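You operate a simulated robot arm through the tools that you are given. There is no shell and no other tool. Be economical: measure what you need, move in short steps, check, and stop when the job is done.

Carry out the task below with a simulated two-armed robot. There is one attempt and no reset: what you move stays moved.

JOB
Open the narrow desk drawer, fetch the grey mug from the long bench top and set it in the inside of the narrow desk drawer and shut the drawer again. Open the right bench drawer, take the hand brush and leave it in the inside of the right bench drawer, then shut the drawer. Put one of the pebbles from the drum bench top on top of the cream card there. Take the lid off the tin on the drum bench top and lay it down there. Push the wide drawer shut. Put one of the white cups from the low end of the desk in the grey dustpan. The order is free. Set down upright: grey mug, white cup.

It is judged by the outcome, as a careful person would: the job done as asked, and still so three seconds after it is handed in. It fails if anything else is knocked over, pushed out of place, dropped, spilled or broken. A push-on lid holds only when it is set on centred and level and pressed home; a screw cap is set on level and turned clockwise until tight.

ROBOT AND FRAMES
Two 7-joint arms with two-finger parallel grippers on one trunk, on a base that drives. Base frame: it is fixed to the floor where the robot stands at the start and does not move with it; the origin is under the middle of the robot, x ahead of it, y to its left, z up. Lengths are in m, angles in rad, forces in N, time in s.
The left shoulder is at the start at [0.06, 0.147, 0.543], the right one opposite. With the tool pointing down near the work surface each hand reaches from about 0.1 to 0.66 m from the robot's upright axis, wherever it stands, measured 20 degrees to its own side. Places, roughly: card [7, 4, 0.75]; grey dustpan (18x20x10 cm) [2.4, 3.3, 0.8]; grey mug [-2.25, -0.5, 1]; hand brush (10x5x8 cm) [-1.8, -1.1, 0.9]; inside of the narrow desk drawer [0.5, -0.5, 0.6]; inside of the right bench drawer [-1.8, -1, 0.7]; narrow desk drawer [0.5, -0.4, 0.6]; pebble (3x3x3 cm) [7.3, 3.5, 0.8]; right bench drawer [-1.8, -1, 0.7]; tin [7.25, 3.25, 0.75]; white cup (6x6x8 cm) [0.2, -0.6, 0.8]; white cup (7x7x8 cm) [0.3, -0.9, 0.8]; wide drawer [3.5, -0.4, 0.6]. Payload 3.43 kg a hand.
The tool frame of a hand sits at the grasp point between the pads (the TCP): z along the fingers, y along the line on which they close. The tips reach 0.03 m beyond it. The gripper opens to 0.094 m. The fingers are 0.028 m wide and 0.01 m thick; the gripper's body (0.05 by 0.096 m) begins 0.055 m behind the TCP.
Orientation is told as [roll, pitch, yaw] about the base's x, y, z axes, in that order, counted from this pose: with the fingers straight down and closing along the base's y, the tool's x points along the base's -x, its y along +y and its z along -z.

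CONTROLS
- The arms move only by the tool jog_arm. It takes "left_moves", "right_moves" or both (then of equal length, played together; a hand with none holds still); each is a list of rows, each a list of 7 numbers: the turn, a rotation vector about the base's x, y, z in rad, then the shift along the base's x, y, z in m, then the gripper command, from -1 (fully open) to 1 (shut), values between in proportion. In form: [[wx, wy, wz, dx, dy, dz, hand], ...]. A call has 1 to 10 rows; each row shifts and turns the commanded pose from where the row before left it. Rows are played at 5 a second. More than 0.05 m and 0.15 rad between two rows, or a gripper value outside its range, and nothing of the call is played. Where a pose cannot be reached the arm comes as near as it can. A force on the tool above 40 N (or 10 N above the force at the start of the call, whichever is more), or a blocked arm, ends the call early, and 0.2 s more pass. Each finger travels about 0.072 m/s and halts on what it meets, pressing with about 41 N; the grip force reading is that of the motor and also rises with nothing between the fingers. The clock runs only during rows and for 0.2 s after the last one: add rows that do not move to give the fingers time. It gives the time, the measured TCP pose, the force on the tool (base axes), the opening and the grip force at its end, in the units of the frame above (readings bear some noise), with the torque about the TCP (base axes, N m) and any sound that the robot's microphone picked up.
- Cameras (640 x 400 px; columns grow to the right, rows downward): "scene" is now at [0.0443, -0.0416, 1.165]; the picture's right is [-0.49, -0.87, 0.00], its down [-0.59, 0.33, -0.74] and it looks along [0.65, -0.36, -0.68] (base axes); focal length 252 px, centre (320, 200). "left" rides on the left gripper at [0.076, -0.014, -0.102] in its tool frame; the picture's right is [0.18, 0.98, 0.00], its down [-0.75, 0.14, -0.64] and it looks along [-0.63, 0.12, 0.77] (tool axes); focal length 243 px, centre (320, 200). "right" rides on the right gripper at [0.076, 0.014, -0.103] in its tool frame; the picture's right is [-0.18, 0.98, 0.00], its down [-0.75, -0.14, -0.64] and it looks along [-0.63, -0.12, 0.77] (tool axes); focal length 243 px, centre (320, 200). There is no depth. A picture from a camera that has moved, and an enlarged one, comes with that camera's place and axes in the base frame and with its lens.
- camera(camera): a new picture of that camera. No time passes.
- lift_body(by): slides the trunk up (or, below 0, down) by that many m; the arms and the scene camera ride with it, the base frame stays. It gives what a move gives, with no picture.
- base_move(legs): drives the robot by 1 to 6 legs, each [ahead, left, turn to the left] in m, m and rad, along the robot's own axes; the way and the turn of a leg run together, so that a leg with both is an arc; at most 1.5 m and 3.142 rad a leg. The arms and the cameras ride along, it lands a little off, and it stops where it bumps. It gives what a move gives.
- pan_tilt(pan, tilt): turns the head with the scene camera to pan (to the left, within 1.501 rad either way) and tilt (down, from -0.506 to 1.204), counted from straight ahead of the robot. It gives what a move gives.
- inspect(camera, box): a new picture of the part [left, top, right, bottom] of that camera's present view, enlarged. No time passes.
- hand_in(): hands the job in; it is judged then, once.

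Go step by step. Nothing tells you exact positions but the pictures and the camera data: compare them with the known pose of the tool, close in by small moves and look again before you grip or let go. The budget is 207 turns and 190 pictures, counting those below and the enlarged ones. Unless the task says otherwise, let go and move clear before handing in, and close with one line.

The tools are called after "Emit:" as name(argument=value, ...) on one line, values as JSON. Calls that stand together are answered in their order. jog_arm: Moves the arms, as the interface text tells. Its arguments: {"type":"object","properties":{"left_moves":{"type":"array","items":{"type":"array","items":{"type":"number"}}},"right_moves":{"type":"array","items":{"type":"array","items":{"type":"number"}}}},"required":[]} The other tools are called the same way: lift_body (by) slides the trunk up or down; base_move (legs) drives the base; pan_tilt (pan, tilt) turns the head that bears the scene camera; camera (camera) takes a picture; inspect (camera, box) takes an enlarged picture of a part of a camera's view; hand_in () hands the job in.

At the start:

```text
t: 0.0
left_ee_pos: [0.3104, -0.0304, 0.9866]
left_ee_rot: [0.001, 0.0, 0.002]
left_wrist_force: [-0.9, -0.2, -0.3]
left_moment: [-0.03, -0.02, 0.02]
left_opening: 0.0939
left_gripper_force: 0.0
right_ee_pos: [0.2625, -0.2754, 0.9872]
right_ee_rot: [-0.001, 0.001, 0.0]
right_wrist_force: [1.1, -0.1, 0.0]
right_moment: [-0.01, 0.0, -0.03]
right_opening: 0.0939
right_gripper_force: 0.0
trunk travel left (down, up): [-0.25, 0.0]
robot x, y, heading: [-0.0021, 0.001, -0.001]
head pan, tilt: [-0.508, 0.74]
```

scene: 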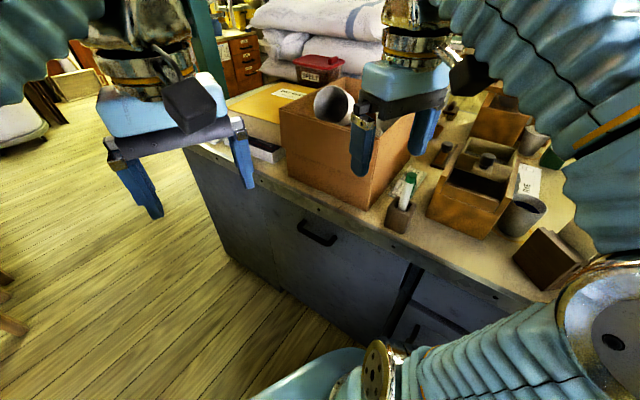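
right: 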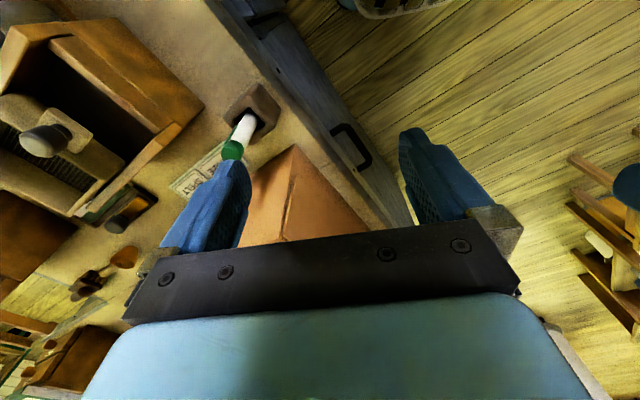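
left: 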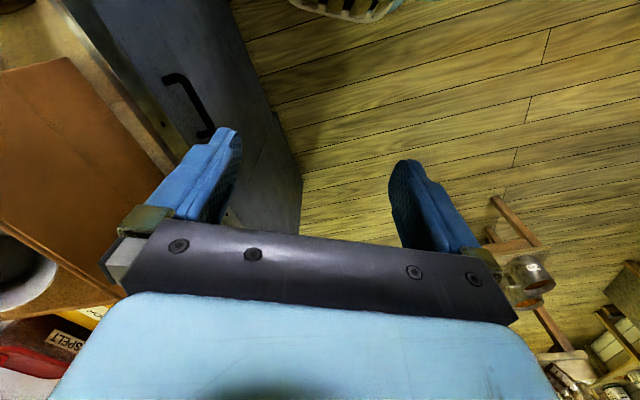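

I see the desk on the robot's right side, with its front facing +y and a drawer handle in the front. I'll look around with the head first.

Emit:
pan_tilt(pan=-1.2, tilt=0.6)

Emit:
camera(camera="scene")

Emit:
pan_tilt(pan=0.3, tilt=0.3)

Emit:
camera(camera="scene")

```text
t: 1.1
left_ee_pos: [0.3099, -0.0298, 0.9869]
left_ee_rot: [-0.001, -0.002, 0.0]
left_wrist_force: [0.4, -0.5, -0.8]
left_moment: [0.01, -0.03, 0.04]
left_opening: 0.0938
left_gripper_force: 0.1
right_ee_pos: [0.2632, -0.2743, 0.9862]
right_ee_rot: [0.0, 0.001, 0.001]
right_wrist_force: [-0.1, -0.5, -0.8]
right_moment: [-0.01, -0.01, -0.02]
right_opening: 0.0943
right_gripper_force: 0.1
trunk travel left (down, up): [-0.25, 0.0]
robot x, y, heading: [0.0037, -0.0012, 0.004]
head pan, tilt: [-1.201, 0.6]
```

```text
186 pictures are left
camera scene: at [0.0035, -0.0835, 1.1771], right [-0.93, -0.36, 0.0], down [-0.2, 0.53, -0.82], along [0.3, -0.77, -0.57], focal length 252 px, centre (320, 200)
```

scene: 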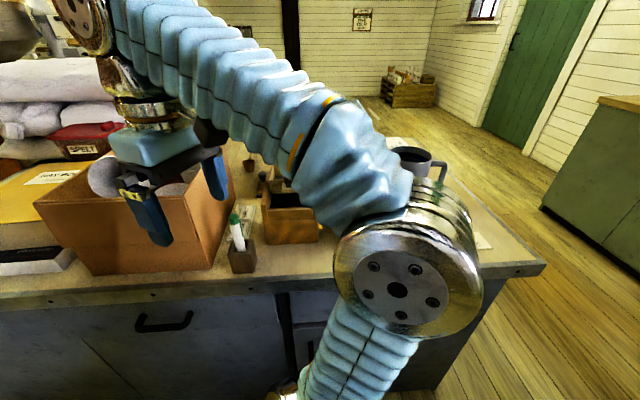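

```text
t: 2.7
left_ee_pos: [0.3114, -0.0313, 0.9868]
left_ee_rot: [0.001, -0.001, -0.001]
left_wrist_force: [-0.8, 0.0, -0.4]
left_moment: [0.03, 0.05, 0.01]
left_opening: 0.094
left_gripper_force: 0.1
right_ee_pos: [0.2626, -0.2767, 0.9879]
right_ee_rot: [0.001, -0.001, -0.001]
right_wrist_force: [0.1, 0.3, 0.2]
right_moment: [-0.01, 0.02, 0.01]
right_opening: 0.0939
right_gripper_force: 0.1
trunk travel left (down, up): [-0.25, 0.0]
robot x, y, heading: [-0.0019, -0.0003, 0.0]
head pan, tilt: [0.3, 0.3]
```

```text
185 pictures are left
camera scene: at [0.0607, 0.0264, 1.2046], right [0.3, -0.96, 0.0], down [-0.28, -0.09, -0.96], along [0.91, 0.28, -0.3], focal length 252 px, centre (320, 200)
```

scene: 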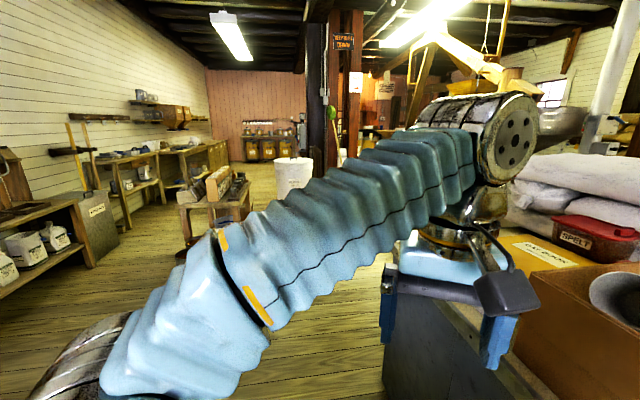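

The desk front runs along x on the robot's right; the drawer handle is near [0.47, -0.27, 0.6]. I check the free floor on the left before I drive away from the desk.

Emit:
pan_tilt(pan=1.2, tilt=0.6)

Emit:
camera(camera="scene")

Emit:
pan_tilt(pan=0.35, tilt=0.75)

Emit:
camera(camera="scene")

```text
t: 3.9
left_ee_pos: [0.31, -0.0293, 0.988]
left_ee_rot: [-0.001, -0.001, 0.0]
left_wrist_force: [0.0, -0.4, -0.7]
left_moment: [-0.01, 0.01, 0.0]
left_opening: 0.0938
left_gripper_force: 0.1
right_ee_pos: [0.263, -0.2759, 0.9871]
right_ee_rot: [0.0, -0.001, 0.001]
right_wrist_force: [0.1, 0.4, -0.1]
right_moment: [-0.03, -0.04, 0.02]
right_opening: 0.094
right_gripper_force: 0.1
trunk travel left (down, up): [-0.25, 0.0]
robot x, y, heading: [-0.0003, 0.0045, -0.001]
head pan, tilt: [1.201, 0.6]
```

```text
184 pictures are left
camera scene: at [0.0035, 0.0812, 1.1771], right [0.93, -0.36, 0.0], down [-0.2, -0.53, -0.83], along [0.3, 0.77, -0.56], focal length 252 px, centre (320, 200)
```

scene: 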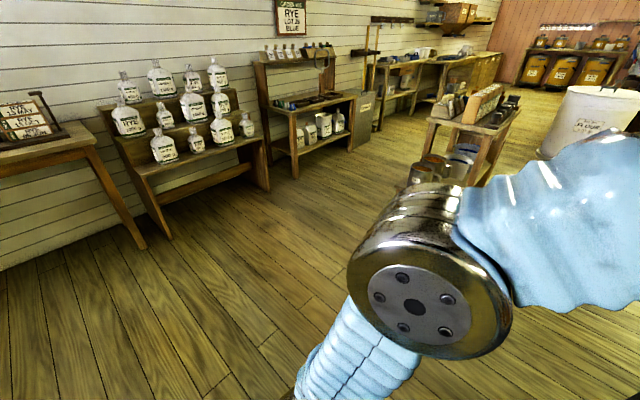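

```text
t: 5.0
left_ee_pos: [0.3119, -0.0307, 0.9867]
left_ee_rot: [0.0, 0.0, -0.002]
left_wrist_force: [0.0, -0.4, 0.2]
left_moment: [-0.01, -0.05, 0.01]
left_opening: 0.0942
left_gripper_force: 0.0
right_ee_pos: [0.2619, -0.2758, 0.9862]
right_ee_rot: [0.0, 0.0, 0.001]
right_wrist_force: [-0.3, -0.3, -0.1]
right_moment: [0.04, 0.04, -0.03]
right_opening: 0.0941
right_gripper_force: 0.1
trunk travel left (down, up): [-0.25, 0.0]
robot x, y, heading: [-0.0005, 0.0024, 0.001]
head pan, tilt: [0.351, 0.75]
```

```text
183 pictures are left
camera scene: at [0.0493, 0.0274, 1.1642], right [0.34, -0.94, 0.0], down [-0.64, -0.23, -0.73], along [0.69, 0.25, -0.68], focal length 252 px, centre (320, 200)
```

scene: 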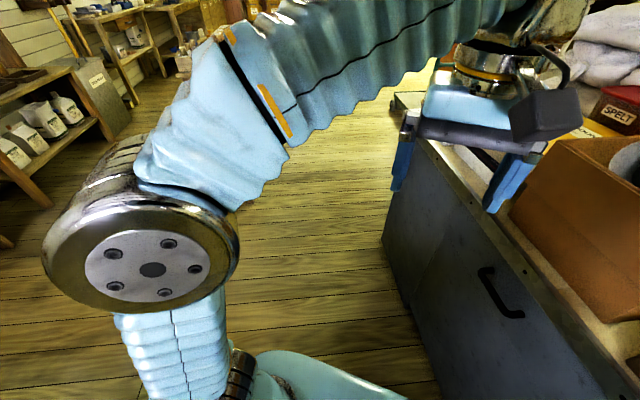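

The floor to the left is clear. I drive left 0.6 m and turn to face the desk.

Emit:
base_move(legs=[[0, 0.6, 0], [0, 0, -1.571]])

Emit:
pan_tilt(pan=0, tilt=0.5)

Emit:
camera(camera="scene")

```text
t: 12.2
left_ee_pos: [-0.0233, 0.295, 0.986]
left_ee_rot: [-0.001, 0.0, -1.55]
left_wrist_force: [0.2, 0.7, -0.7]
left_moment: [0.0, -0.01, 0.01]
left_opening: 0.0941
left_gripper_force: 0.0
right_ee_pos: [-0.2711, 0.3378, 0.9869]
right_ee_rot: [0.0, -0.001, -1.549]
right_wrist_force: [0.5, -0.2, -0.7]
right_moment: [-0.01, 0.01, 0.01]
right_opening: 0.0941
right_gripper_force: 0.1
trunk travel left (down, up): [-0.25, 0.0]
robot x, y, heading: [-0.003, 0.6063, -1.55]
head pan, tilt: [0.351, 0.75]
```

```text
t: 13.1
left_ee_pos: [-0.0233, 0.297, 0.988]
left_ee_rot: [0.001, 0.001, -1.551]
left_wrist_force: [0.2, 0.7, -0.4]
left_moment: [-0.01, 0.03, -0.03]
left_opening: 0.0941
left_gripper_force: 0.1
right_ee_pos: [-0.2704, 0.337, 0.9865]
right_ee_rot: [0.0, 0.001, -1.548]
right_wrist_force: [0.5, 0.1, -0.7]
right_moment: [-0.01, -0.01, -0.01]
right_opening: 0.094
right_gripper_force: 0.1
trunk travel left (down, up): [-0.25, 0.0]
robot x, y, heading: [0.0016, 0.604, -1.548]
head pan, tilt: [0.0, 0.499]
```

```text
182 pictures are left
camera scene: at [0.0023, 0.5441, 1.1861], right [-1.0, -0.02, 0.0], down [-0.01, 0.48, -0.88], along [0.02, -0.88, -0.48], focal length 252 px, centre (320, 200)
```

scene: 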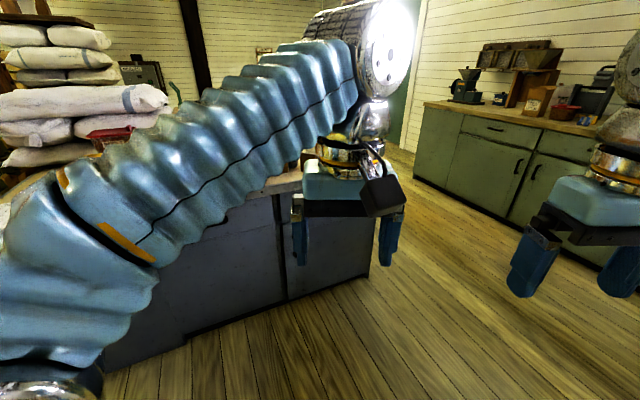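

The desk front is rotated: from about (0.96,-0.05) to (-0.29,-0.66), so facing it squarely means heading ≈ -1.12. I turn there, clear the left arm from the view and look.

Emit:
base_move(legs=[[0, 0, 0.434], [-0.1, 0.3, 0]])

Emit:
pan_tilt(pan=-0.4, tilt=0.6)

Emit:
camera(camera="scene")

Emit:
camera(camera="left")

```text
t: 16.5
left_ee_pos: [0.3378, 0.54, 0.9871]
left_ee_rot: [0.0, 0.0, -1.112]
left_wrist_force: [-0.1, -0.1, 0.5]
left_moment: [0.03, -0.01, -0.04]
left_opening: 0.0943
left_gripper_force: 0.0
right_ee_pos: [0.0959, 0.4742, 0.9878]
right_ee_rot: [0.0, 0.0, -1.111]
right_wrist_force: [0.3, -0.4, 0.6]
right_moment: [0.02, 0.03, -0.03]
right_opening: 0.094
right_gripper_force: 0.0
trunk travel left (down, up): [-0.25, 0.0]
robot x, y, heading: [0.2264, 0.835, -1.108]
head pan, tilt: [0.0, 0.499]
```

```text
t: 17.3
left_ee_pos: [0.3374, 0.5392, 0.9865]
left_ee_rot: [0.0, 0.001, -1.112]
left_wrist_force: [-0.1, 0.1, -0.2]
left_moment: [-0.01, -0.02, -0.02]
left_opening: 0.0941
left_gripper_force: 0.0
right_ee_pos: [0.0959, 0.4744, 0.9858]
right_ee_rot: [0.0, 0.0, -1.112]
right_wrist_force: [-0.7, 0.4, -0.2]
right_moment: [-0.05, 0.0, 0.0]
right_opening: 0.0939
right_gripper_force: 0.1
trunk travel left (down, up): [-0.25, 0.0]
robot x, y, heading: [0.229, 0.8294, -1.114]
head pan, tilt: [-0.4, 0.6]
```

```text
181 pictures are left
camera scene: at [0.2205, 0.7692, 1.1771], right [-1.0, -0.06, 0.0], down [-0.03, 0.56, -0.83], along [0.05, -0.82, -0.56], focal length 252 px, centre (320, 200)
```

scene: 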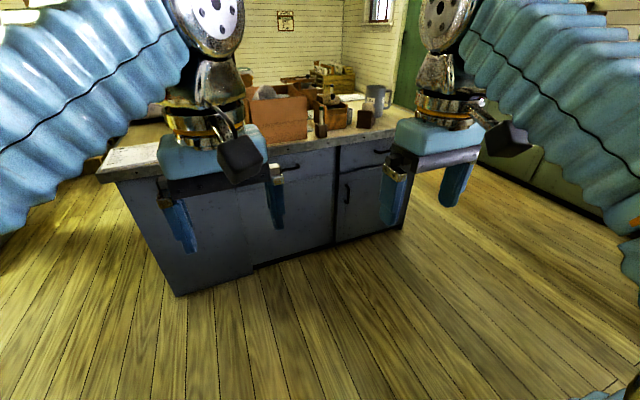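

```text
180 pictures are left
camera left: at [0.2921, 0.6023, 1.0896], right [0.8, 0.6, 0.0], down [0.46, -0.61, 0.64], along [0.39, -0.51, -0.77], focal length 243 px, centre (320, 200)
```

left: 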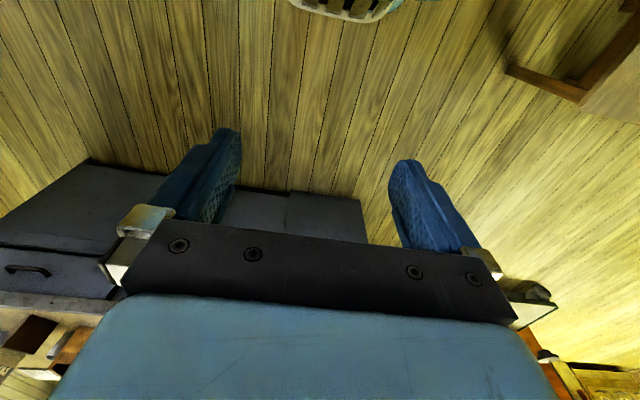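

There are two drawers on this desk: one with a handle near x≈0.47 and one in the right column near x≈-0.05. I move the hands apart and take a closer look to decide.

Emit:
inspect(camera="scene", box=[90, 50, 430, 300])

Emit:
base_move(legs=[[0, 0.45, 0]])

Emit:
pan_tilt(pan=-0.1, tilt=0.45)

Emit:
camera(camera="scene")

```text
1.60 times, centred on (260, 175) of scene
camera zoom: at [0.2205, 0.7692, 1.1771], right [-1.0, -0.06, 0.0], down [-0.03, 0.56, -0.83], along [0.05, -0.82, -0.56], focal length 403 px, centre (416, 240)
```

zoom: 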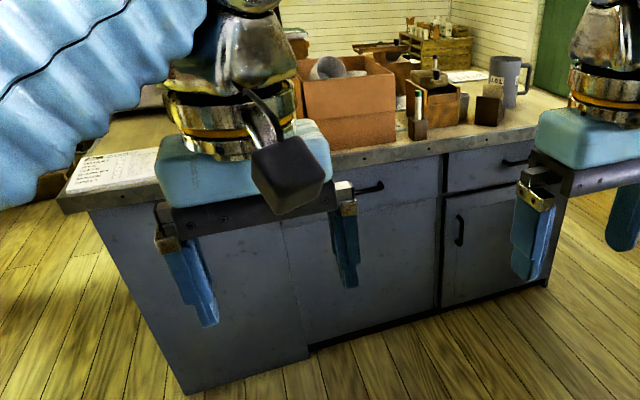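

```text
t: 20.1
left_ee_pos: [0.747, 0.7431, 0.9869]
left_ee_rot: [0.0, 0.0, -1.105]
left_wrist_force: [-0.3, -0.1, -0.1]
left_moment: [0.02, -0.01, 0.02]
left_opening: 0.0941
left_gripper_force: 0.1
right_ee_pos: [0.5052, 0.6755, 0.9864]
right_ee_rot: [0.001, -0.001, -1.104]
right_wrist_force: [-0.2, 0.0, -0.8]
right_moment: [-0.06, 0.03, 0.01]
right_opening: 0.0941
right_gripper_force: 0.1
trunk travel left (down, up): [-0.25, 0.0]
robot x, y, heading: [0.6326, 1.0358, -1.106]
head pan, tilt: [-0.4, 0.6]
```

```text
t: 20.9
left_ee_pos: [0.7475, 0.7452, 0.9883]
left_ee_rot: [-0.001, -0.001, -1.105]
left_wrist_force: [0.1, -0.7, 0.7]
left_moment: [0.01, 0.0, 0.01]
left_opening: 0.0942
left_gripper_force: 0.2
right_ee_pos: [0.5056, 0.6754, 0.9859]
right_ee_rot: [0.0, 0.001, -1.105]
right_wrist_force: [0.1, 0.2, 0.5]
right_moment: [0.0, 0.0, 0.0]
right_opening: 0.0941
right_gripper_force: 0.0
trunk travel left (down, up): [-0.25, 0.0]
robot x, y, heading: [0.634, 1.034, -1.107]
head pan, tilt: [-0.099, 0.45]
```

```text
178 pictures are left
camera scene: at [0.6551, 0.9746, 1.1906], right [-0.93, -0.36, 0.0], down [-0.16, 0.41, -0.9], along [0.32, -0.84, -0.44], focal length 252 px, centre (320, 200)
```

scene: 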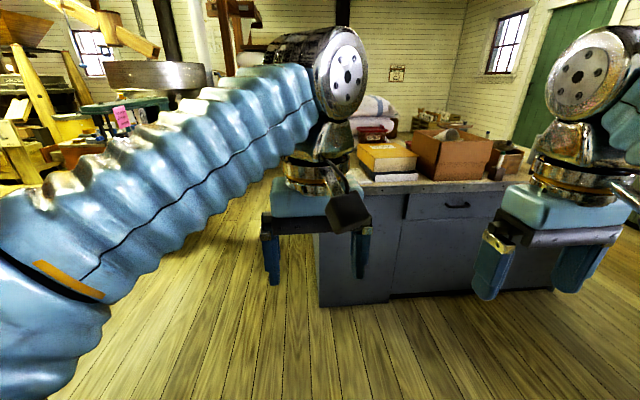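

The middle drawer (handle ≈ (0.42,-0.30,0.62)) matches the given place of the narrow desk drawer; the room is turned about 26° relative to the base frame. I'll first go to the long bench (front normal ≈ (0.9,0.44)) to do the brush and fetch the mug, so I turn to face it.

Emit:
base_move(legs=[[0, 0, -1.57], [0.8, 0.2, 0]])

Emit:
pan_tilt(pan=0, tilt=0.4)

Emit:
camera(camera="scene")

```text
t: 23.4
left_ee_pos: [0.5088, 0.7484, 0.9862]
left_ee_rot: [-0.002, 0.001, -1.887]
left_wrist_force: [-0.3, -0.6, 0.1]
left_moment: [0.0, 0.02, 0.02]
left_opening: 0.094
left_gripper_force: 0.2
right_ee_pos: [0.2909, 0.8716, 0.9865]
right_ee_rot: [0.001, 0.0, -1.887]
right_wrist_force: [0.1, -0.4, -0.1]
right_moment: [0.01, 0.03, -0.01]
right_opening: 0.0939
right_gripper_force: 0.2
trunk travel left (down, up): [-0.25, 0.0]
robot x, y, heading: [0.6359, 1.0357, -1.885]
head pan, tilt: [-0.099, 0.45]
stopped in leg 1: the robot was blocked; the commanded pose is now the measured one
```

```text
t: 24.1
left_ee_pos: [0.509, 0.7495, 0.9861]
left_ee_rot: [-0.001, 0.0, -1.887]
left_wrist_force: [0.0, -0.2, -0.3]
left_moment: [0.0, 0.01, 0.01]
left_opening: 0.094
left_gripper_force: 0.0
right_ee_pos: [0.2907, 0.8711, 0.9862]
right_ee_rot: [0.0, 0.0, -1.887]
right_wrist_force: [0.6, -0.9, 0.1]
right_moment: [0.01, -0.01, 0.03]
right_opening: 0.0941
right_gripper_force: 0.0
trunk travel left (down, up): [-0.25, 0.0]
robot x, y, heading: [0.6302, 1.0377, -1.888]
head pan, tilt: [0.0, 0.4]
```

```text
177 pictures are left
camera scene: at [0.6161, 0.9741, 1.1953], right [-0.95, 0.31, 0.0], down [0.12, 0.37, -0.92], along [-0.29, -0.88, -0.39], focal length 252 px, centre (320, 200)
```

scene: 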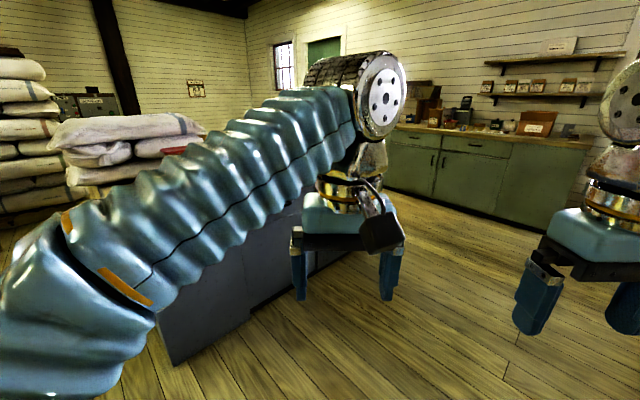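

The turn was blocked by something. I look to both sides.

Emit:
pan_tilt(pan=1.5, tilt=0.8)

Emit:
camera(camera="scene")

Emit:
pan_tilt(pan=-1.5, tilt=0.8)

Emit:
camera(camera="scene")

```text
t: 25.6
left_ee_pos: [0.5099, 0.75, 0.9867]
left_ee_rot: [0.001, -0.001, -1.887]
left_wrist_force: [0.3, 0.6, -0.1]
left_moment: [-0.02, -0.01, 0.02]
left_opening: 0.094
left_gripper_force: 0.1
right_ee_pos: [0.2917, 0.871, 0.9876]
right_ee_rot: [0.0, 0.001, -1.887]
right_wrist_force: [0.5, 0.2, -0.1]
right_moment: [0.02, -0.03, -0.03]
right_opening: 0.0939
right_gripper_force: 0.1
trunk travel left (down, up): [-0.25, 0.0]
robot x, y, heading: [0.6351, 1.0349, -1.882]
head pan, tilt: [1.499, 0.799]
```

```text
176 pictures are left
camera scene: at [0.7196, 1.0316, 1.1602], right [-0.38, -0.93, 0.0], down [-0.66, 0.27, -0.7], along [0.65, -0.26, -0.72], focal length 252 px, centre (320, 200)
```

scene: 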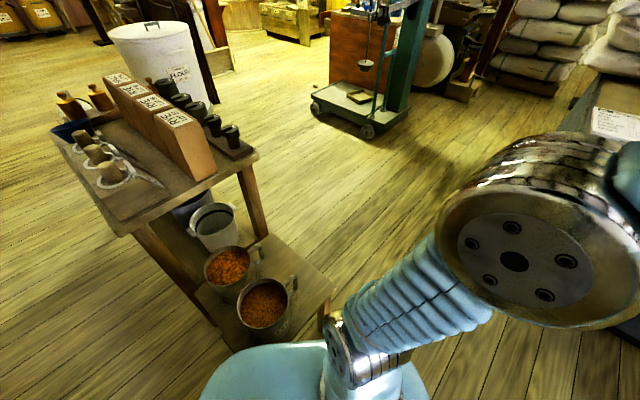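

```text
t: 28.2
left_ee_pos: [0.5079, 0.7482, 0.9864]
left_ee_rot: [-0.002, -0.001, -1.886]
left_wrist_force: [-0.7, 0.6, -0.3]
left_moment: [0.02, -0.04, 0.01]
left_opening: 0.0944
left_gripper_force: 0.1
right_ee_pos: [0.2901, 0.8711, 0.9872]
right_ee_rot: [0.0, 0.0, -1.887]
right_wrist_force: [0.2, -0.5, -0.2]
right_moment: [0.01, -0.03, 0.02]
right_opening: 0.0938
right_gripper_force: 0.1
trunk travel left (down, up): [-0.25, 0.0]
robot x, y, heading: [0.6326, 1.0358, -1.882]
head pan, tilt: [-1.499, 0.799]
```

```text
175 pictures are left
camera scene: at [0.5667, 1.0816, 1.1602], right [0.24, 0.97, 0.0], down [0.7, -0.17, -0.7], along [-0.68, 0.17, -0.72], focal length 252 px, centre (320, 200)
```

scene: 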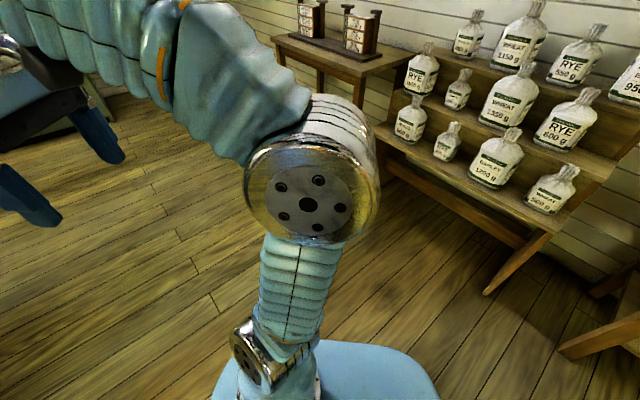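

The base corner touched the low shelf of the trolley on the left-rear; nothing seems disturbed. I move away ahead-right, then turn.

Emit:
base_move(legs=[[0.2, -0.5, 0], [0, 0, -0.795]])

Emit:
pan_tilt(pan=0, tilt=0.3)

Emit:
camera(camera="scene")

```text
t: 33.4
left_ee_pos: [-0.1804, 0.8723, 0.9874]
left_ee_rot: [0.0, -0.001, -2.656]
left_wrist_force: [0.1, -0.8, 0.0]
left_moment: [-0.02, 0.02, -0.01]
left_opening: 0.094
left_gripper_force: 0.1
right_ee_pos: [-0.2521, 1.114, 0.9871]
right_ee_rot: [-0.001, 0.001, -2.656]
right_wrist_force: [0.4, -0.7, -0.1]
right_moment: [-0.02, -0.01, -0.03]
right_opening: 0.0939
right_gripper_force: 0.0
trunk travel left (down, up): [-0.25, 0.0]
robot x, y, heading: [0.1065, 0.9923, -2.655]
head pan, tilt: [-1.499, 0.799]
```

```text
t: 35.0
left_ee_pos: [-0.1802, 0.8735, 0.9869]
left_ee_rot: [0.0, 0.0, -2.657]
left_wrist_force: [-0.6, -0.4, -0.1]
left_moment: [-0.01, 0.0, -0.01]
left_opening: 0.0941
left_gripper_force: 0.0
right_ee_pos: [-0.2532, 1.1142, 0.9874]
right_ee_rot: [-0.001, 0.0, -2.656]
right_wrist_force: [-0.4, -0.2, -0.4]
right_moment: [0.01, -0.01, -0.02]
right_opening: 0.0941
right_gripper_force: 0.1
trunk travel left (down, up): [-0.25, 0.0]
robot x, y, heading: [0.111, 0.9931, -2.653]
head pan, tilt: [0.0, 0.3]
```

```text
174 pictures are left
camera scene: at [0.0539, 0.9613, 1.2045], right [-0.47, 0.88, 0.0], down [0.26, 0.14, -0.96], along [-0.85, -0.45, -0.3], focal length 252 px, centre (320, 200)
```

scene: 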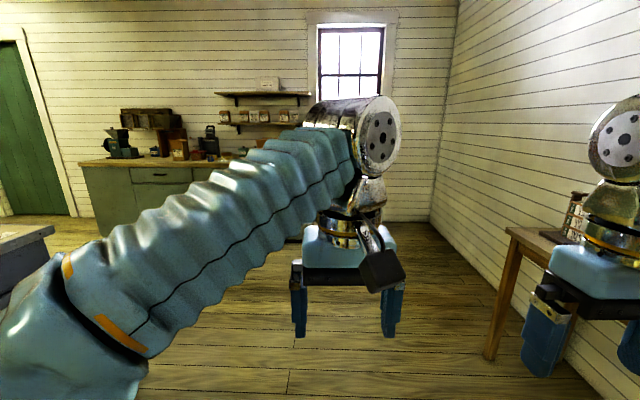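

The long bench is ahead-left. I drive up to it, ahead first then left, keeping clear of the desk end.

Emit:
base_move(legs=[[1.3, 0, 0], [0, 0.5, 0]])

Emit:
pan_tilt(pan=0.35, tilt=0.5)

Emit:
camera(camera="scene")

Emit:
pan_tilt(pan=-0.25, tilt=0.5)

Emit:
camera(camera="scene")

```text
t: 44.1
left_ee_pos: [-1.1311, -0.1774, 0.9866]
left_ee_rot: [0.0, 0.001, -2.669]
left_wrist_force: [-0.4, -0.2, 0.2]
left_moment: [0.0, 0.02, 0.0]
left_opening: 0.094
left_gripper_force: 0.0
right_ee_pos: [-1.2036, 0.065, 0.9868]
right_ee_rot: [0.001, 0.001, -2.668]
right_wrist_force: [0.5, -0.1, -0.4]
right_moment: [0.0, 0.03, 0.01]
right_opening: 0.0938
right_gripper_force: 0.0
trunk travel left (down, up): [-0.25, 0.0]
robot x, y, heading: [-0.8404, -0.0647, -2.667]
head pan, tilt: [0.0, 0.3]
```

```text
t: 45.0
left_ee_pos: [-1.1316, -0.1758, 0.9882]
left_ee_rot: [0.002, 0.0, -2.667]
left_wrist_force: [0.9, -1.0, -0.1]
left_moment: [0.04, 0.02, 0.01]
left_opening: 0.094
left_gripper_force: 0.1
right_ee_pos: [-1.2015, 0.0645, 0.9874]
right_ee_rot: [0.0, -0.001, -2.67]
right_wrist_force: [0.2, -0.1, 0.2]
right_moment: [0.02, -0.01, -0.01]
right_opening: 0.0941
right_gripper_force: 0.1
trunk travel left (down, up): [-0.25, 0.0]
robot x, y, heading: [-0.8426, -0.059, -2.666]
head pan, tilt: [0.351, 0.499]
```

```text
173 pictures are left
camera scene: at [-0.8754, -0.1158, 1.1862], right [-0.73, 0.68, 0.0], down [0.33, 0.35, -0.88], along [-0.6, -0.64, -0.48], focal length 252 px, centre (320, 200)
```

scene: 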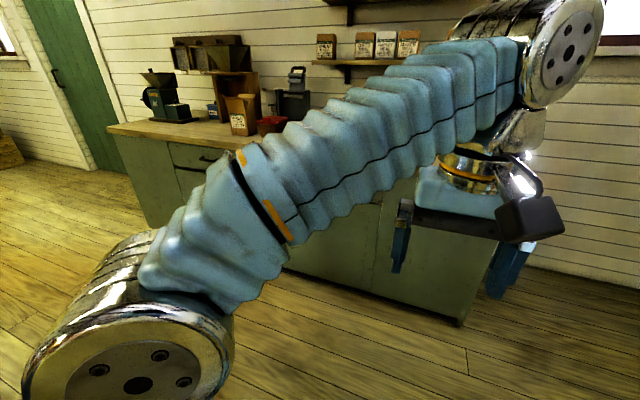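

```text
t: 46.0
left_ee_pos: [-1.1312, -0.176, 0.9879]
left_ee_rot: [0.001, 0.0, -2.669]
left_wrist_force: [0.6, 0.1, 0.5]
left_moment: [-0.03, -0.01, 0.02]
left_opening: 0.0941
left_gripper_force: 0.0
right_ee_pos: [-1.2005, 0.0647, 0.9865]
right_ee_rot: [0.0, 0.002, -2.669]
right_wrist_force: [0.3, -0.1, 0.1]
right_moment: [0.02, 0.03, -0.04]
right_opening: 0.0939
right_gripper_force: 0.2
trunk travel left (down, up): [-0.25, 0.0]
robot x, y, heading: [-0.8411, -0.0609, -2.668]
head pan, tilt: [-0.25, 0.499]
```

```text
172 pictures are left
camera scene: at [-0.9023, -0.0693, 1.1862], right [-0.22, 0.97, 0.0], down [0.47, 0.11, -0.88], along [-0.86, -0.2, -0.48], focal length 252 px, centre (320, 200)
```

scene: 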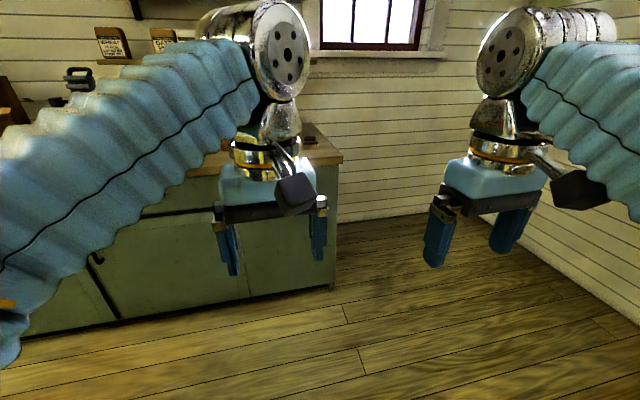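

The bench front runs from about (-1.96,-0.23) to (-1.03,-2.34), top ≈ 0.85 m. I drive to stand in front of the drawer, and look at the bench top.

Emit:
base_move(legs=[[0.37, 0.44, 0]])

Emit:
pan_tilt(pan=-0.1, tilt=0.5)

Emit:
camera(camera="scene")

Emit:
camera(camera="left")

Emit:
camera(camera="right")

```text
t: 49.3
left_ee_pos: [-1.2536, -0.741, 0.9869]
left_ee_rot: [0.001, 0.001, -2.667]
left_wrist_force: [-0.3, -0.1, 0.8]
left_moment: [-0.01, 0.02, -0.01]
left_opening: 0.094
left_gripper_force: 0.0
right_ee_pos: [-1.3229, -0.5002, 0.9875]
right_ee_rot: [0.0, 0.0, -2.666]
right_wrist_force: [0.5, -0.1, 0.6]
right_moment: [0.02, 0.03, -0.02]
right_opening: 0.0939
right_gripper_force: 0.1
trunk travel left (down, up): [-0.25, 0.0]
robot x, y, heading: [-0.963, -0.6196, -2.669]
head pan, tilt: [-0.25, 0.499]
```

```text
t: 50.0
left_ee_pos: [-1.2538, -0.74, 0.9868]
left_ee_rot: [-0.001, 0.0, -2.666]
left_wrist_force: [-0.2, -0.7, 0.8]
left_moment: [-0.01, -0.01, 0.02]
left_opening: 0.0938
left_gripper_force: 0.1
right_ee_pos: [-1.3236, -0.5005, 0.9866]
right_ee_rot: [-0.001, 0.0, -2.667]
right_wrist_force: [-0.5, -0.8, -0.5]
right_moment: [-0.01, 0.0, 0.0]
right_opening: 0.0938
right_gripper_force: 0.0
trunk travel left (down, up): [-0.25, 0.0]
robot x, y, heading: [-0.963, -0.6222, -2.665]
head pan, tilt: [-0.099, 0.499]
```

```text
171 pictures are left
camera scene: at [-1.0208, -0.6459, 1.1862], right [-0.37, 0.93, 0.0], down [0.45, 0.18, -0.88], along [-0.82, -0.32, -0.48], focal length 252 px, centre (320, 200)
```

scene: 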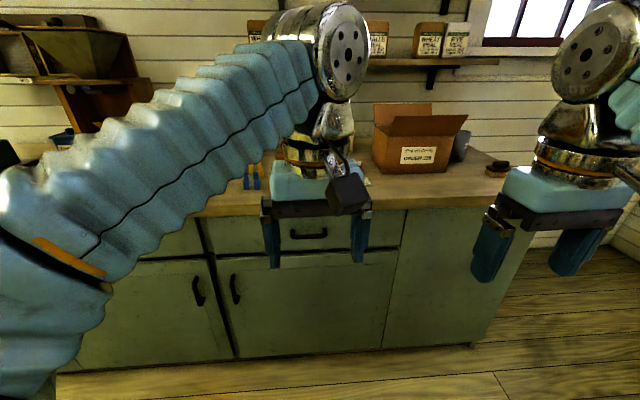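

```text
170 pictures are left
camera left: at [-1.1916, -0.6931, 1.0896], right [0.61, -0.79, 0.0], down [-0.61, -0.47, 0.64], along [-0.51, -0.39, -0.77], focal length 243 px, centre (320, 200)
```

left: 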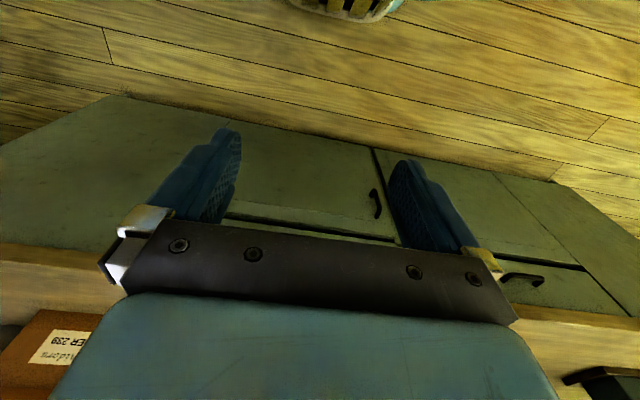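

```text
169 pictures are left
camera right: at [-1.2497, -0.4771, 1.0895], right [0.29, -0.96, 0.0], down [-0.73, -0.22, 0.64], along [-0.61, -0.18, -0.77], focal length 243 px, centre (320, 200)
```

right: 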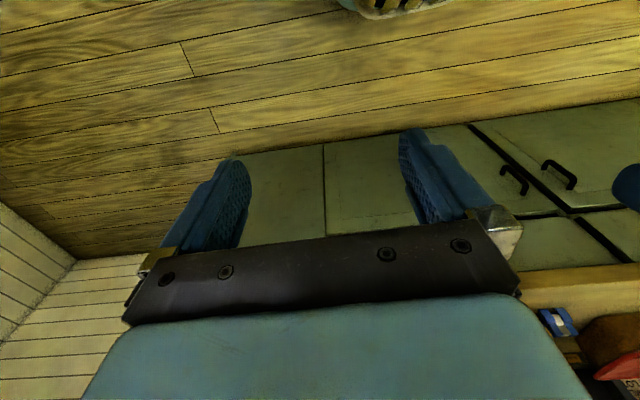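

The right bench drawer's handle is at about (-1.63,-0.925,0.70), directly ahead; bench faces heading ≈ -2.70. I'll turn the left hand so its fingers point ahead and close vertically, testing the rotation first.

Emit:
jog_arm(left_moves=[[-0.1163, 0.0374, -0.0864, 0, 0, -0.02, -1], [-0.1163, 0.0374, -0.0864, 0, 0, -0.02, -1], [-0.1163, 0.0374, -0.0864, 0, 0, -0.02, -1], [-0.1163, 0.0374, -0.0864, 0, 0, -0.02, -1], [-0.1163, 0.0374, -0.0864, 0, 0, -0.02, -1], [-0.1163, 0.0374, -0.0864, 0, 0, -0.02, -1], [-0.1163, 0.0374, -0.0864, 0, 0, -0.02, -1]])

Emit:
camera(camera="scene")

```text
t: 51.6
left_ee_pos: [-1.2531, -0.7396, 0.8473]
left_ee_rot: [0.786, -0.339, 2.829]
left_wrist_force: [0.2, -0.4, 0.1]
left_moment: [-0.01, 0.04, 0.02]
left_opening: 0.0942
left_gripper_force: 0.2
right_ee_pos: [-1.3243, -0.5, 0.987]
right_ee_rot: [-0.001, 0.0, -2.667]
right_wrist_force: [0.1, -0.1, -0.2]
right_moment: [0.04, 0.0, 0.03]
right_opening: 0.0937
right_gripper_force: 0.0
trunk travel left (down, up): [-0.25, 0.0]
robot x, y, heading: [-0.9662, -0.6272, -2.667]
head pan, tilt: [-0.099, 0.499]
```

```text
168 pictures are left
camera scene: at [-1.0208, -0.646, 1.1862], right [-0.37, 0.93, 0.0], down [0.45, 0.18, -0.88], along [-0.82, -0.32, -0.48], focal length 252 px, centre (320, 200)
```

scene: 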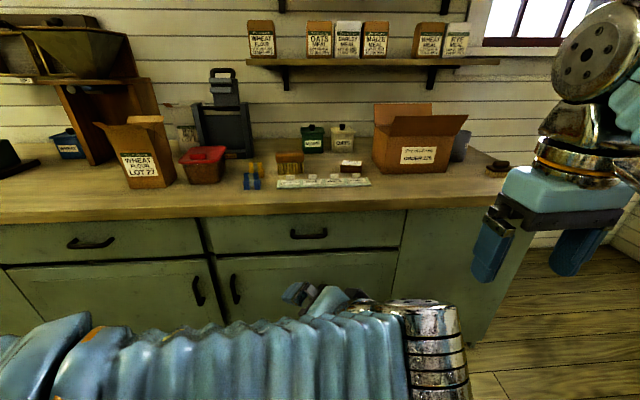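

The view is clear now; I zoom in on the bench to find the brush and the mug.

Emit:
inspect(camera="scene", box=[180, 90, 380, 215])

Emit:
inspect(camera="scene", box=[360, 90, 520, 190])

```text
3.20 times, centred on (280, 152) of scene
camera zoom: at [-1.0208, -0.646, 1.1862], right [-0.37, 0.93, 0.0], down [0.45, 0.18, -0.88], along [-0.82, -0.32, -0.48], focal length 806 px, centre (448, 352)
```

zoom: 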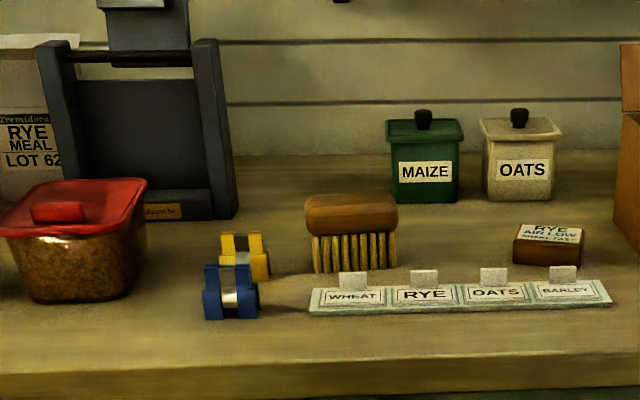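

```text
4.00 times, centred on (440, 140) of scene
camera zoom: at [-1.0208, -0.646, 1.1862], right [-0.37, 0.93, 0.0], down [0.45, 0.18, -0.88], along [-0.82, -0.32, -0.48], focal length 1007 px, centre (-160, 440)
```

zoom: 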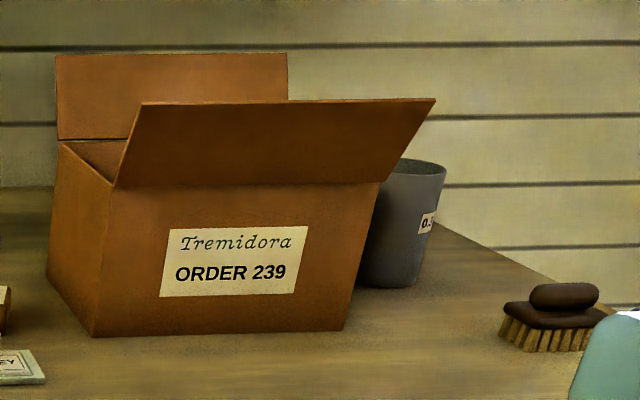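

Triangulating the drawer handles with two cameras gives z≈0.694, so our handle is at (-1.635,-0.928,0.694), bench top ≈ 0.80; the brush is at ≈(-1.83,-1.08) and the mug at ≈(-2.27,-0.46). I finish the rotation and move to a pre-grasp 12 cm before the handle.

Emit:
jog_arm(left_moves=[[-0.1163, 0.0374, -0.0864, -0.03, -0.015, -0.02, -1], [-0.1163, 0.0374, -0.0864, -0.03, -0.015, -0.022, -1], [-0.1163, 0.0374, -0.0864, -0.03, -0.015, -0.022, -1], [-0.1163, 0.0374, -0.0864, -0.036, -0.018, -0.022, -1], [-0.1163, 0.0374, -0.0864, -0.036, -0.018, -0.022, -1], [-0.1163, 0.0374, -0.0864, -0.036, -0.018, -0.022, -1], [-0.1163, 0.0374, -0.0864, -0.036, -0.018, -0.022, -1], [0, 0, -0.02, -0.04, -0.018, 0, -1], [0, 0, 0, 0, 0, 0, -1]])

Emit:
camera(camera="left")

Emit:
camera(camera="scene")

```text
t: 53.6
left_ee_pos: [-1.5285, -0.8776, 0.6971]
left_ee_rot: [1.569, 0.001, 2.024]
left_wrist_force: [0.3, -1.0, -0.6]
left_moment: [0.0, 0.01, -0.01]
left_opening: 0.0942
left_gripper_force: 0.1
right_ee_pos: [-1.3237, -0.4993, 0.9877]
right_ee_rot: [-0.002, 0.0, -2.667]
right_wrist_force: [0.4, 0.3, 0.1]
right_moment: [-0.02, -0.01, 0.0]
right_opening: 0.0938
right_gripper_force: 0.1
trunk travel left (down, up): [-0.25, 0.0]
robot x, y, heading: [-0.9622, -0.6257, -2.669]
head pan, tilt: [-0.099, 0.499]
```

```text
165 pictures are left
camera left: at [-1.4012, -0.9009, 0.6818], right [0.08, -0.17, 0.98], down [0.25, 0.96, 0.14], along [-0.97, 0.23, 0.12], focal length 243 px, centre (320, 200)
```

left: 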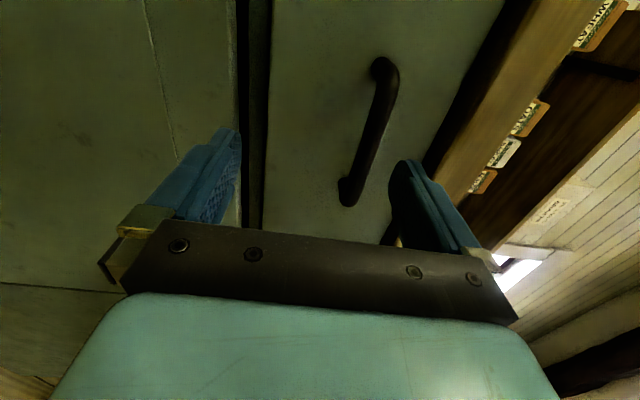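

```text
164 pictures are left
camera scene: at [-1.0209, -0.6461, 1.1861], right [-0.37, 0.93, 0.0], down [0.45, 0.18, -0.88], along [-0.82, -0.32, -0.48], focal length 252 px, centre (320, 200)
```

scene: 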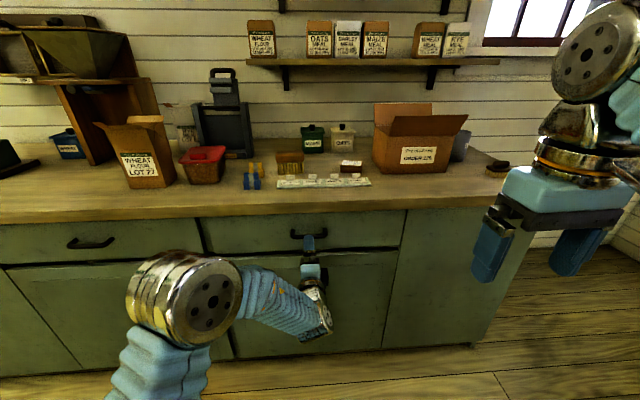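

A second triangulation with the wrist camera puts the bar at (-1.587,-0.912,0.730), i.e. 7 cm ahead and 3 cm above the TCP. I raise, advance and close on it.

Emit:
jog_arm(left_moves=[[0, 0, 0, 0, 0, 0.034, -1], [0, 0, 0, -0.018, -0.009, 0, -1], [0, 0, 0, -0.018, -0.009, 0, -1], [0, 0, 0, -0.015, -0.007, 0, -1], [0, 0, 0, 0, 0, 0, -1]])

Emit:
camera(camera="left")

```text
t: 54.8
left_ee_pos: [-1.5788, -0.8995, 0.7287]
left_ee_rot: [1.569, 0.001, 2.024]
left_wrist_force: [11.9, 2.6, -1.9]
left_moment: [-0.09, 0.63, -0.07]
left_opening: 0.0931
left_gripper_force: 0.0
right_ee_pos: [-1.3226, -0.4994, 0.9877]
right_ee_rot: [-0.001, -0.001, -2.667]
right_wrist_force: [-0.2, -0.4, 0.6]
right_moment: [-0.04, -0.01, -0.04]
right_opening: 0.094
right_gripper_force: 0.1
trunk travel left (down, up): [-0.25, 0.0]
robot x, y, heading: [-0.9615, -0.6222, -2.664]
head pan, tilt: [-0.099, 0.499]
```

```text
163 pictures are left
camera left: at [-1.4515, -0.9238, 0.7153], right [0.08, -0.17, 0.98], down [0.25, 0.96, 0.14], along [-0.97, 0.23, 0.12], focal length 243 px, centre (320, 200)
```

left: 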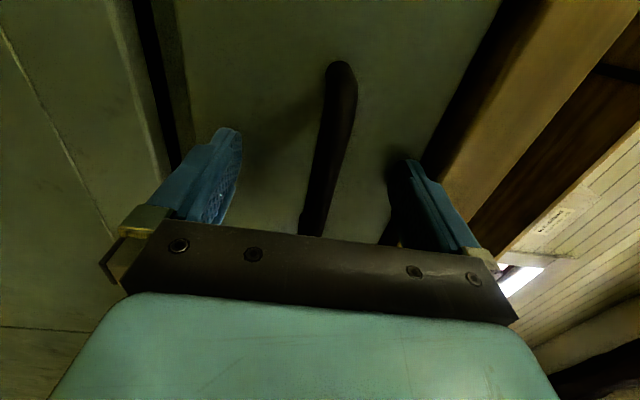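

The bar is between the fingers with a slight contact ahead; I back off 5 mm while closing.

Emit:
jog_arm(left_moves=[[0, 0, 0, 0.0045, 0.0022, 0, 0], [0, 0, 0, 0, 0, 0, 1], [0, 0, 0, 0, 0, 0, 1], [0, 0, 0, 0, 0, 0, 1]])

Emit:
camera(camera="left")

```text
t: 55.8
left_ee_pos: [-1.5737, -0.8983, 0.7308]
left_ee_rot: [1.571, 0.001, 2.024]
left_wrist_force: [-0.4, 0.0, 1.6]
left_moment: [0.0, 0.05, 0.11]
left_opening: 0.0185
left_gripper_force: 45.3
right_ee_pos: [-1.3228, -0.5013, 0.9866]
right_ee_rot: [-0.001, 0.001, -2.667]
right_wrist_force: [-0.2, -0.1, -0.5]
right_moment: [-0.02, 0.0, 0.0]
right_opening: 0.0938
right_gripper_force: 0.1
trunk travel left (down, up): [-0.25, 0.0]
robot x, y, heading: [-0.9637, -0.6232, -2.667]
head pan, tilt: [-0.099, 0.499]
```

```text
162 pictures are left
camera left: at [-1.448, -0.9216, 0.7158], right [0.08, -0.17, 0.98], down [0.25, 0.96, 0.14], along [-0.97, 0.23, 0.12], focal length 243 px, centre (320, 200)
```

left: 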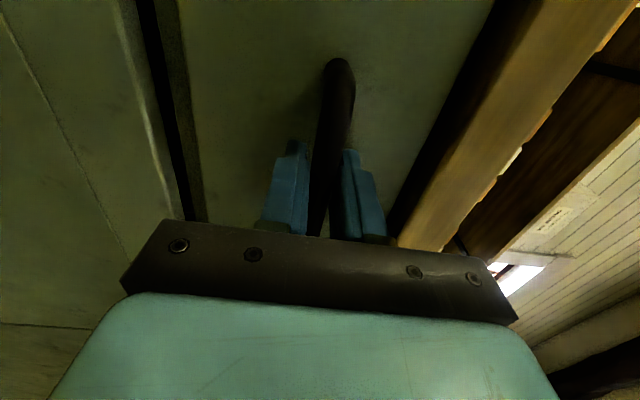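

Gripped the bar. I pull the drawer out along the bench normal.

Emit:
jog_arm(left_moves=[[0, 0, 0, 0.027, 0.0132, 0, 1], [0, 0, 0, 0.027, 0.0132, 0, 1], [0, 0, 0, 0.027, 0.0132, 0, 1], [0, 0, 0, 0.027, 0.0132, 0, 1], [0, 0, 0, 0.027, 0.0132, 0, 1], [0, 0, 0, 0.027, 0.0132, 0, 1], [0, 0, 0, 0.027, 0.0132, 0, 1], [0, 0, 0, 0.018, 0.0088, 0, 1], [0, 0, 0, 0, 0, 0, 1]])

Emit:
camera(camera="scene")

```text
t: 57.8
left_ee_pos: [-1.3657, -0.7981, 0.7299]
left_ee_rot: [1.568, -0.001, 2.024]
left_wrist_force: [2.6, -3.2, 2.3]
left_moment: [-0.05, 0.01, -0.02]
left_opening: 0.0182
left_gripper_force: 45.0
right_ee_pos: [-1.3224, -0.5008, 0.9867]
right_ee_rot: [0.001, 0.0, -2.667]
right_wrist_force: [-0.3, -0.2, 0.5]
right_moment: [0.01, -0.01, 0.0]
right_opening: 0.0937
right_gripper_force: 0.1
trunk travel left (down, up): [-0.25, 0.0]
robot x, y, heading: [-0.9644, -0.6259, -2.666]
head pan, tilt: [-0.099, 0.499]
```

```text
161 pictures are left
camera scene: at [-1.0204, -0.6462, 1.1862], right [-0.37, 0.93, 0.0], down [0.45, 0.18, -0.88], along [-0.82, -0.32, -0.48], focal length 252 px, centre (320, 200)
```

scene: 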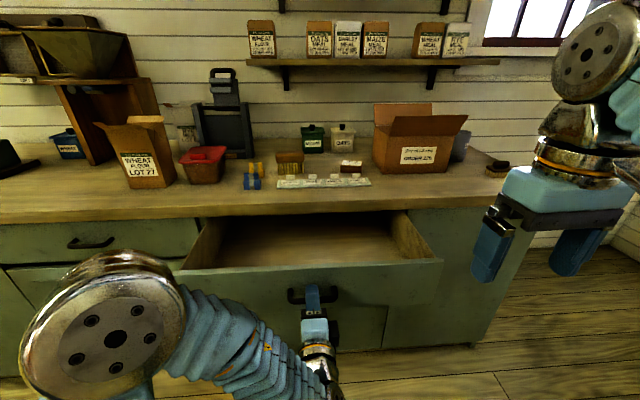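

The drawer opens fine and is empty, but with it open I can't get near enough to the brush. I push it shut again, take the brush first and then reopen.

Emit:
jog_arm(left_moves=[[0, 0, 0, -0.036, -0.0176, 0, 1], [0, 0, 0, -0.036, -0.0176, 0, 1], [0, 0, 0, -0.036, -0.0176, 0, 1], [0, 0, 0, -0.036, -0.0176, 0, 1], [0, 0, 0, -0.03, -0.0147, 0, 1], [0, 0, 0, -0.02, -0.01, 0, 1], [0, 0, 0, -0.01, -0.005, 0, 1], [0, 0, 0, 0, 0, 0, 1]])

Emit:
camera(camera="scene")

```text
t: 59.6
left_ee_pos: [-1.5714, -0.8968, 0.7308]
left_ee_rot: [1.571, -0.002, 2.025]
left_wrist_force: [-3.2, 2.7, 4.9]
left_moment: [0.0, 0.03, -0.56]
left_opening: 0.0183
left_gripper_force: 45.2
right_ee_pos: [-1.3236, -0.5, 0.9867]
right_ee_rot: [0.002, 0.0, -2.668]
right_wrist_force: [0.2, 0.0, -0.4]
right_moment: [0.01, 0.03, 0.0]
right_opening: 0.0938
right_gripper_force: 0.1
trunk travel left (down, up): [-0.25, 0.0]
robot x, y, heading: [-0.9641, -0.624, -2.667]
head pan, tilt: [-0.099, 0.499]
```

```text
160 pictures are left
camera scene: at [-1.0206, -0.6455, 1.1863], right [-0.37, 0.93, 0.0], down [0.45, 0.18, -0.88], along [-0.82, -0.32, -0.48], focal length 252 px, centre (320, 200)
```

scene: 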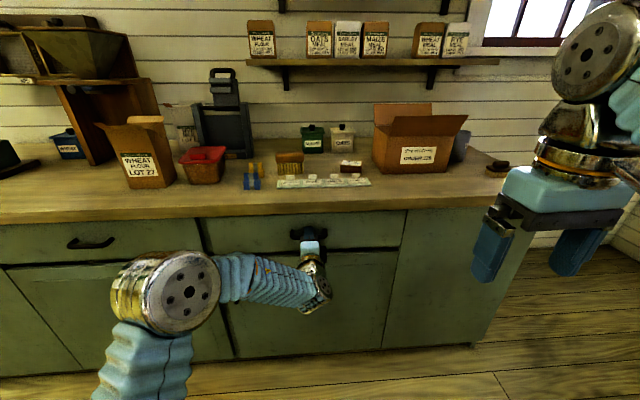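

The drawer is shut again. I release the handle, retract and raise the left hand, and yaw the right hand so its fingers will close across the brush's short side.

Emit:
jog_arm(left_moves=[[0, 0, 0, 0, 0, 0, -1], [0, 0, 0, 0, 0, 0, -1], [0, 0, 0, 0.0359, 0.0176, 0, -1], [0, 0, 0, 0.0359, 0.0176, 0, -1], [0, 0, 0, 0.0359, 0.0176, 0, -1], [0, 0, 0, 0.0359, 0.0176, 0, -1], [0, 0, 0, 0.0359, 0.0176, 0, -1], [0, 0, 0, 0.0359, 0.0176, 0.02, -1], [0, 0, 0, 0.0359, 0.0176, 0.03, -1], [0, 0, 0, 0.02, 0.01, 0.04, -1]], right_moves=[[0, 0, 0.15, 0, 0, 0, -1], [0, 0, 0.15, 0, 0, 0, -1], [0, 0, 0.15, 0, 0, 0, -1], [0, 0, 0.15, 0, 0, 0, -1], [0, 0, 0.15, 0, 0, 0, -1], [0, 0, 0.15, 0, 0, 0, -1], [0, 0, 0.15, 0, 0, 0, -1], [0, 0, 0.15, 0, 0, 0, -1], [0, 0, 0.15, 0, 0, 0, -1], [0, 0, 0.15, 0, 0, 0, -1]])

Emit:
camera(camera="scene")

```text
t: 61.8
left_ee_pos: [-1.2981, -0.7646, 0.8197]
left_ee_rot: [1.569, 0.0, 2.024]
left_wrist_force: [-0.2, -0.2, 0.6]
left_moment: [0.0, -0.01, 0.04]
left_opening: 0.0942
left_gripper_force: 0.0
right_ee_pos: [-1.3234, -0.4997, 0.9872]
right_ee_rot: [0.0, -0.001, -1.165]
right_wrist_force: [-0.3, 0.8, 0.0]
right_moment: [0.04, 0.02, 0.05]
right_opening: 0.0938
right_gripper_force: 0.1
trunk travel left (down, up): [-0.25, 0.0]
robot x, y, heading: [-0.9659, -0.6242, -2.668]
head pan, tilt: [-0.099, 0.499]
```

```text
159 pictures are left
camera scene: at [-1.021, -0.646, 1.1861], right [-0.37, 0.93, 0.0], down [0.45, 0.18, -0.88], along [-0.82, -0.32, -0.48], focal length 252 px, centre (320, 200)
```

scene: 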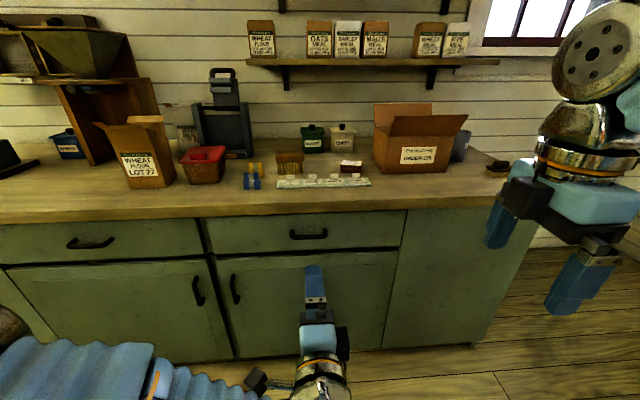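

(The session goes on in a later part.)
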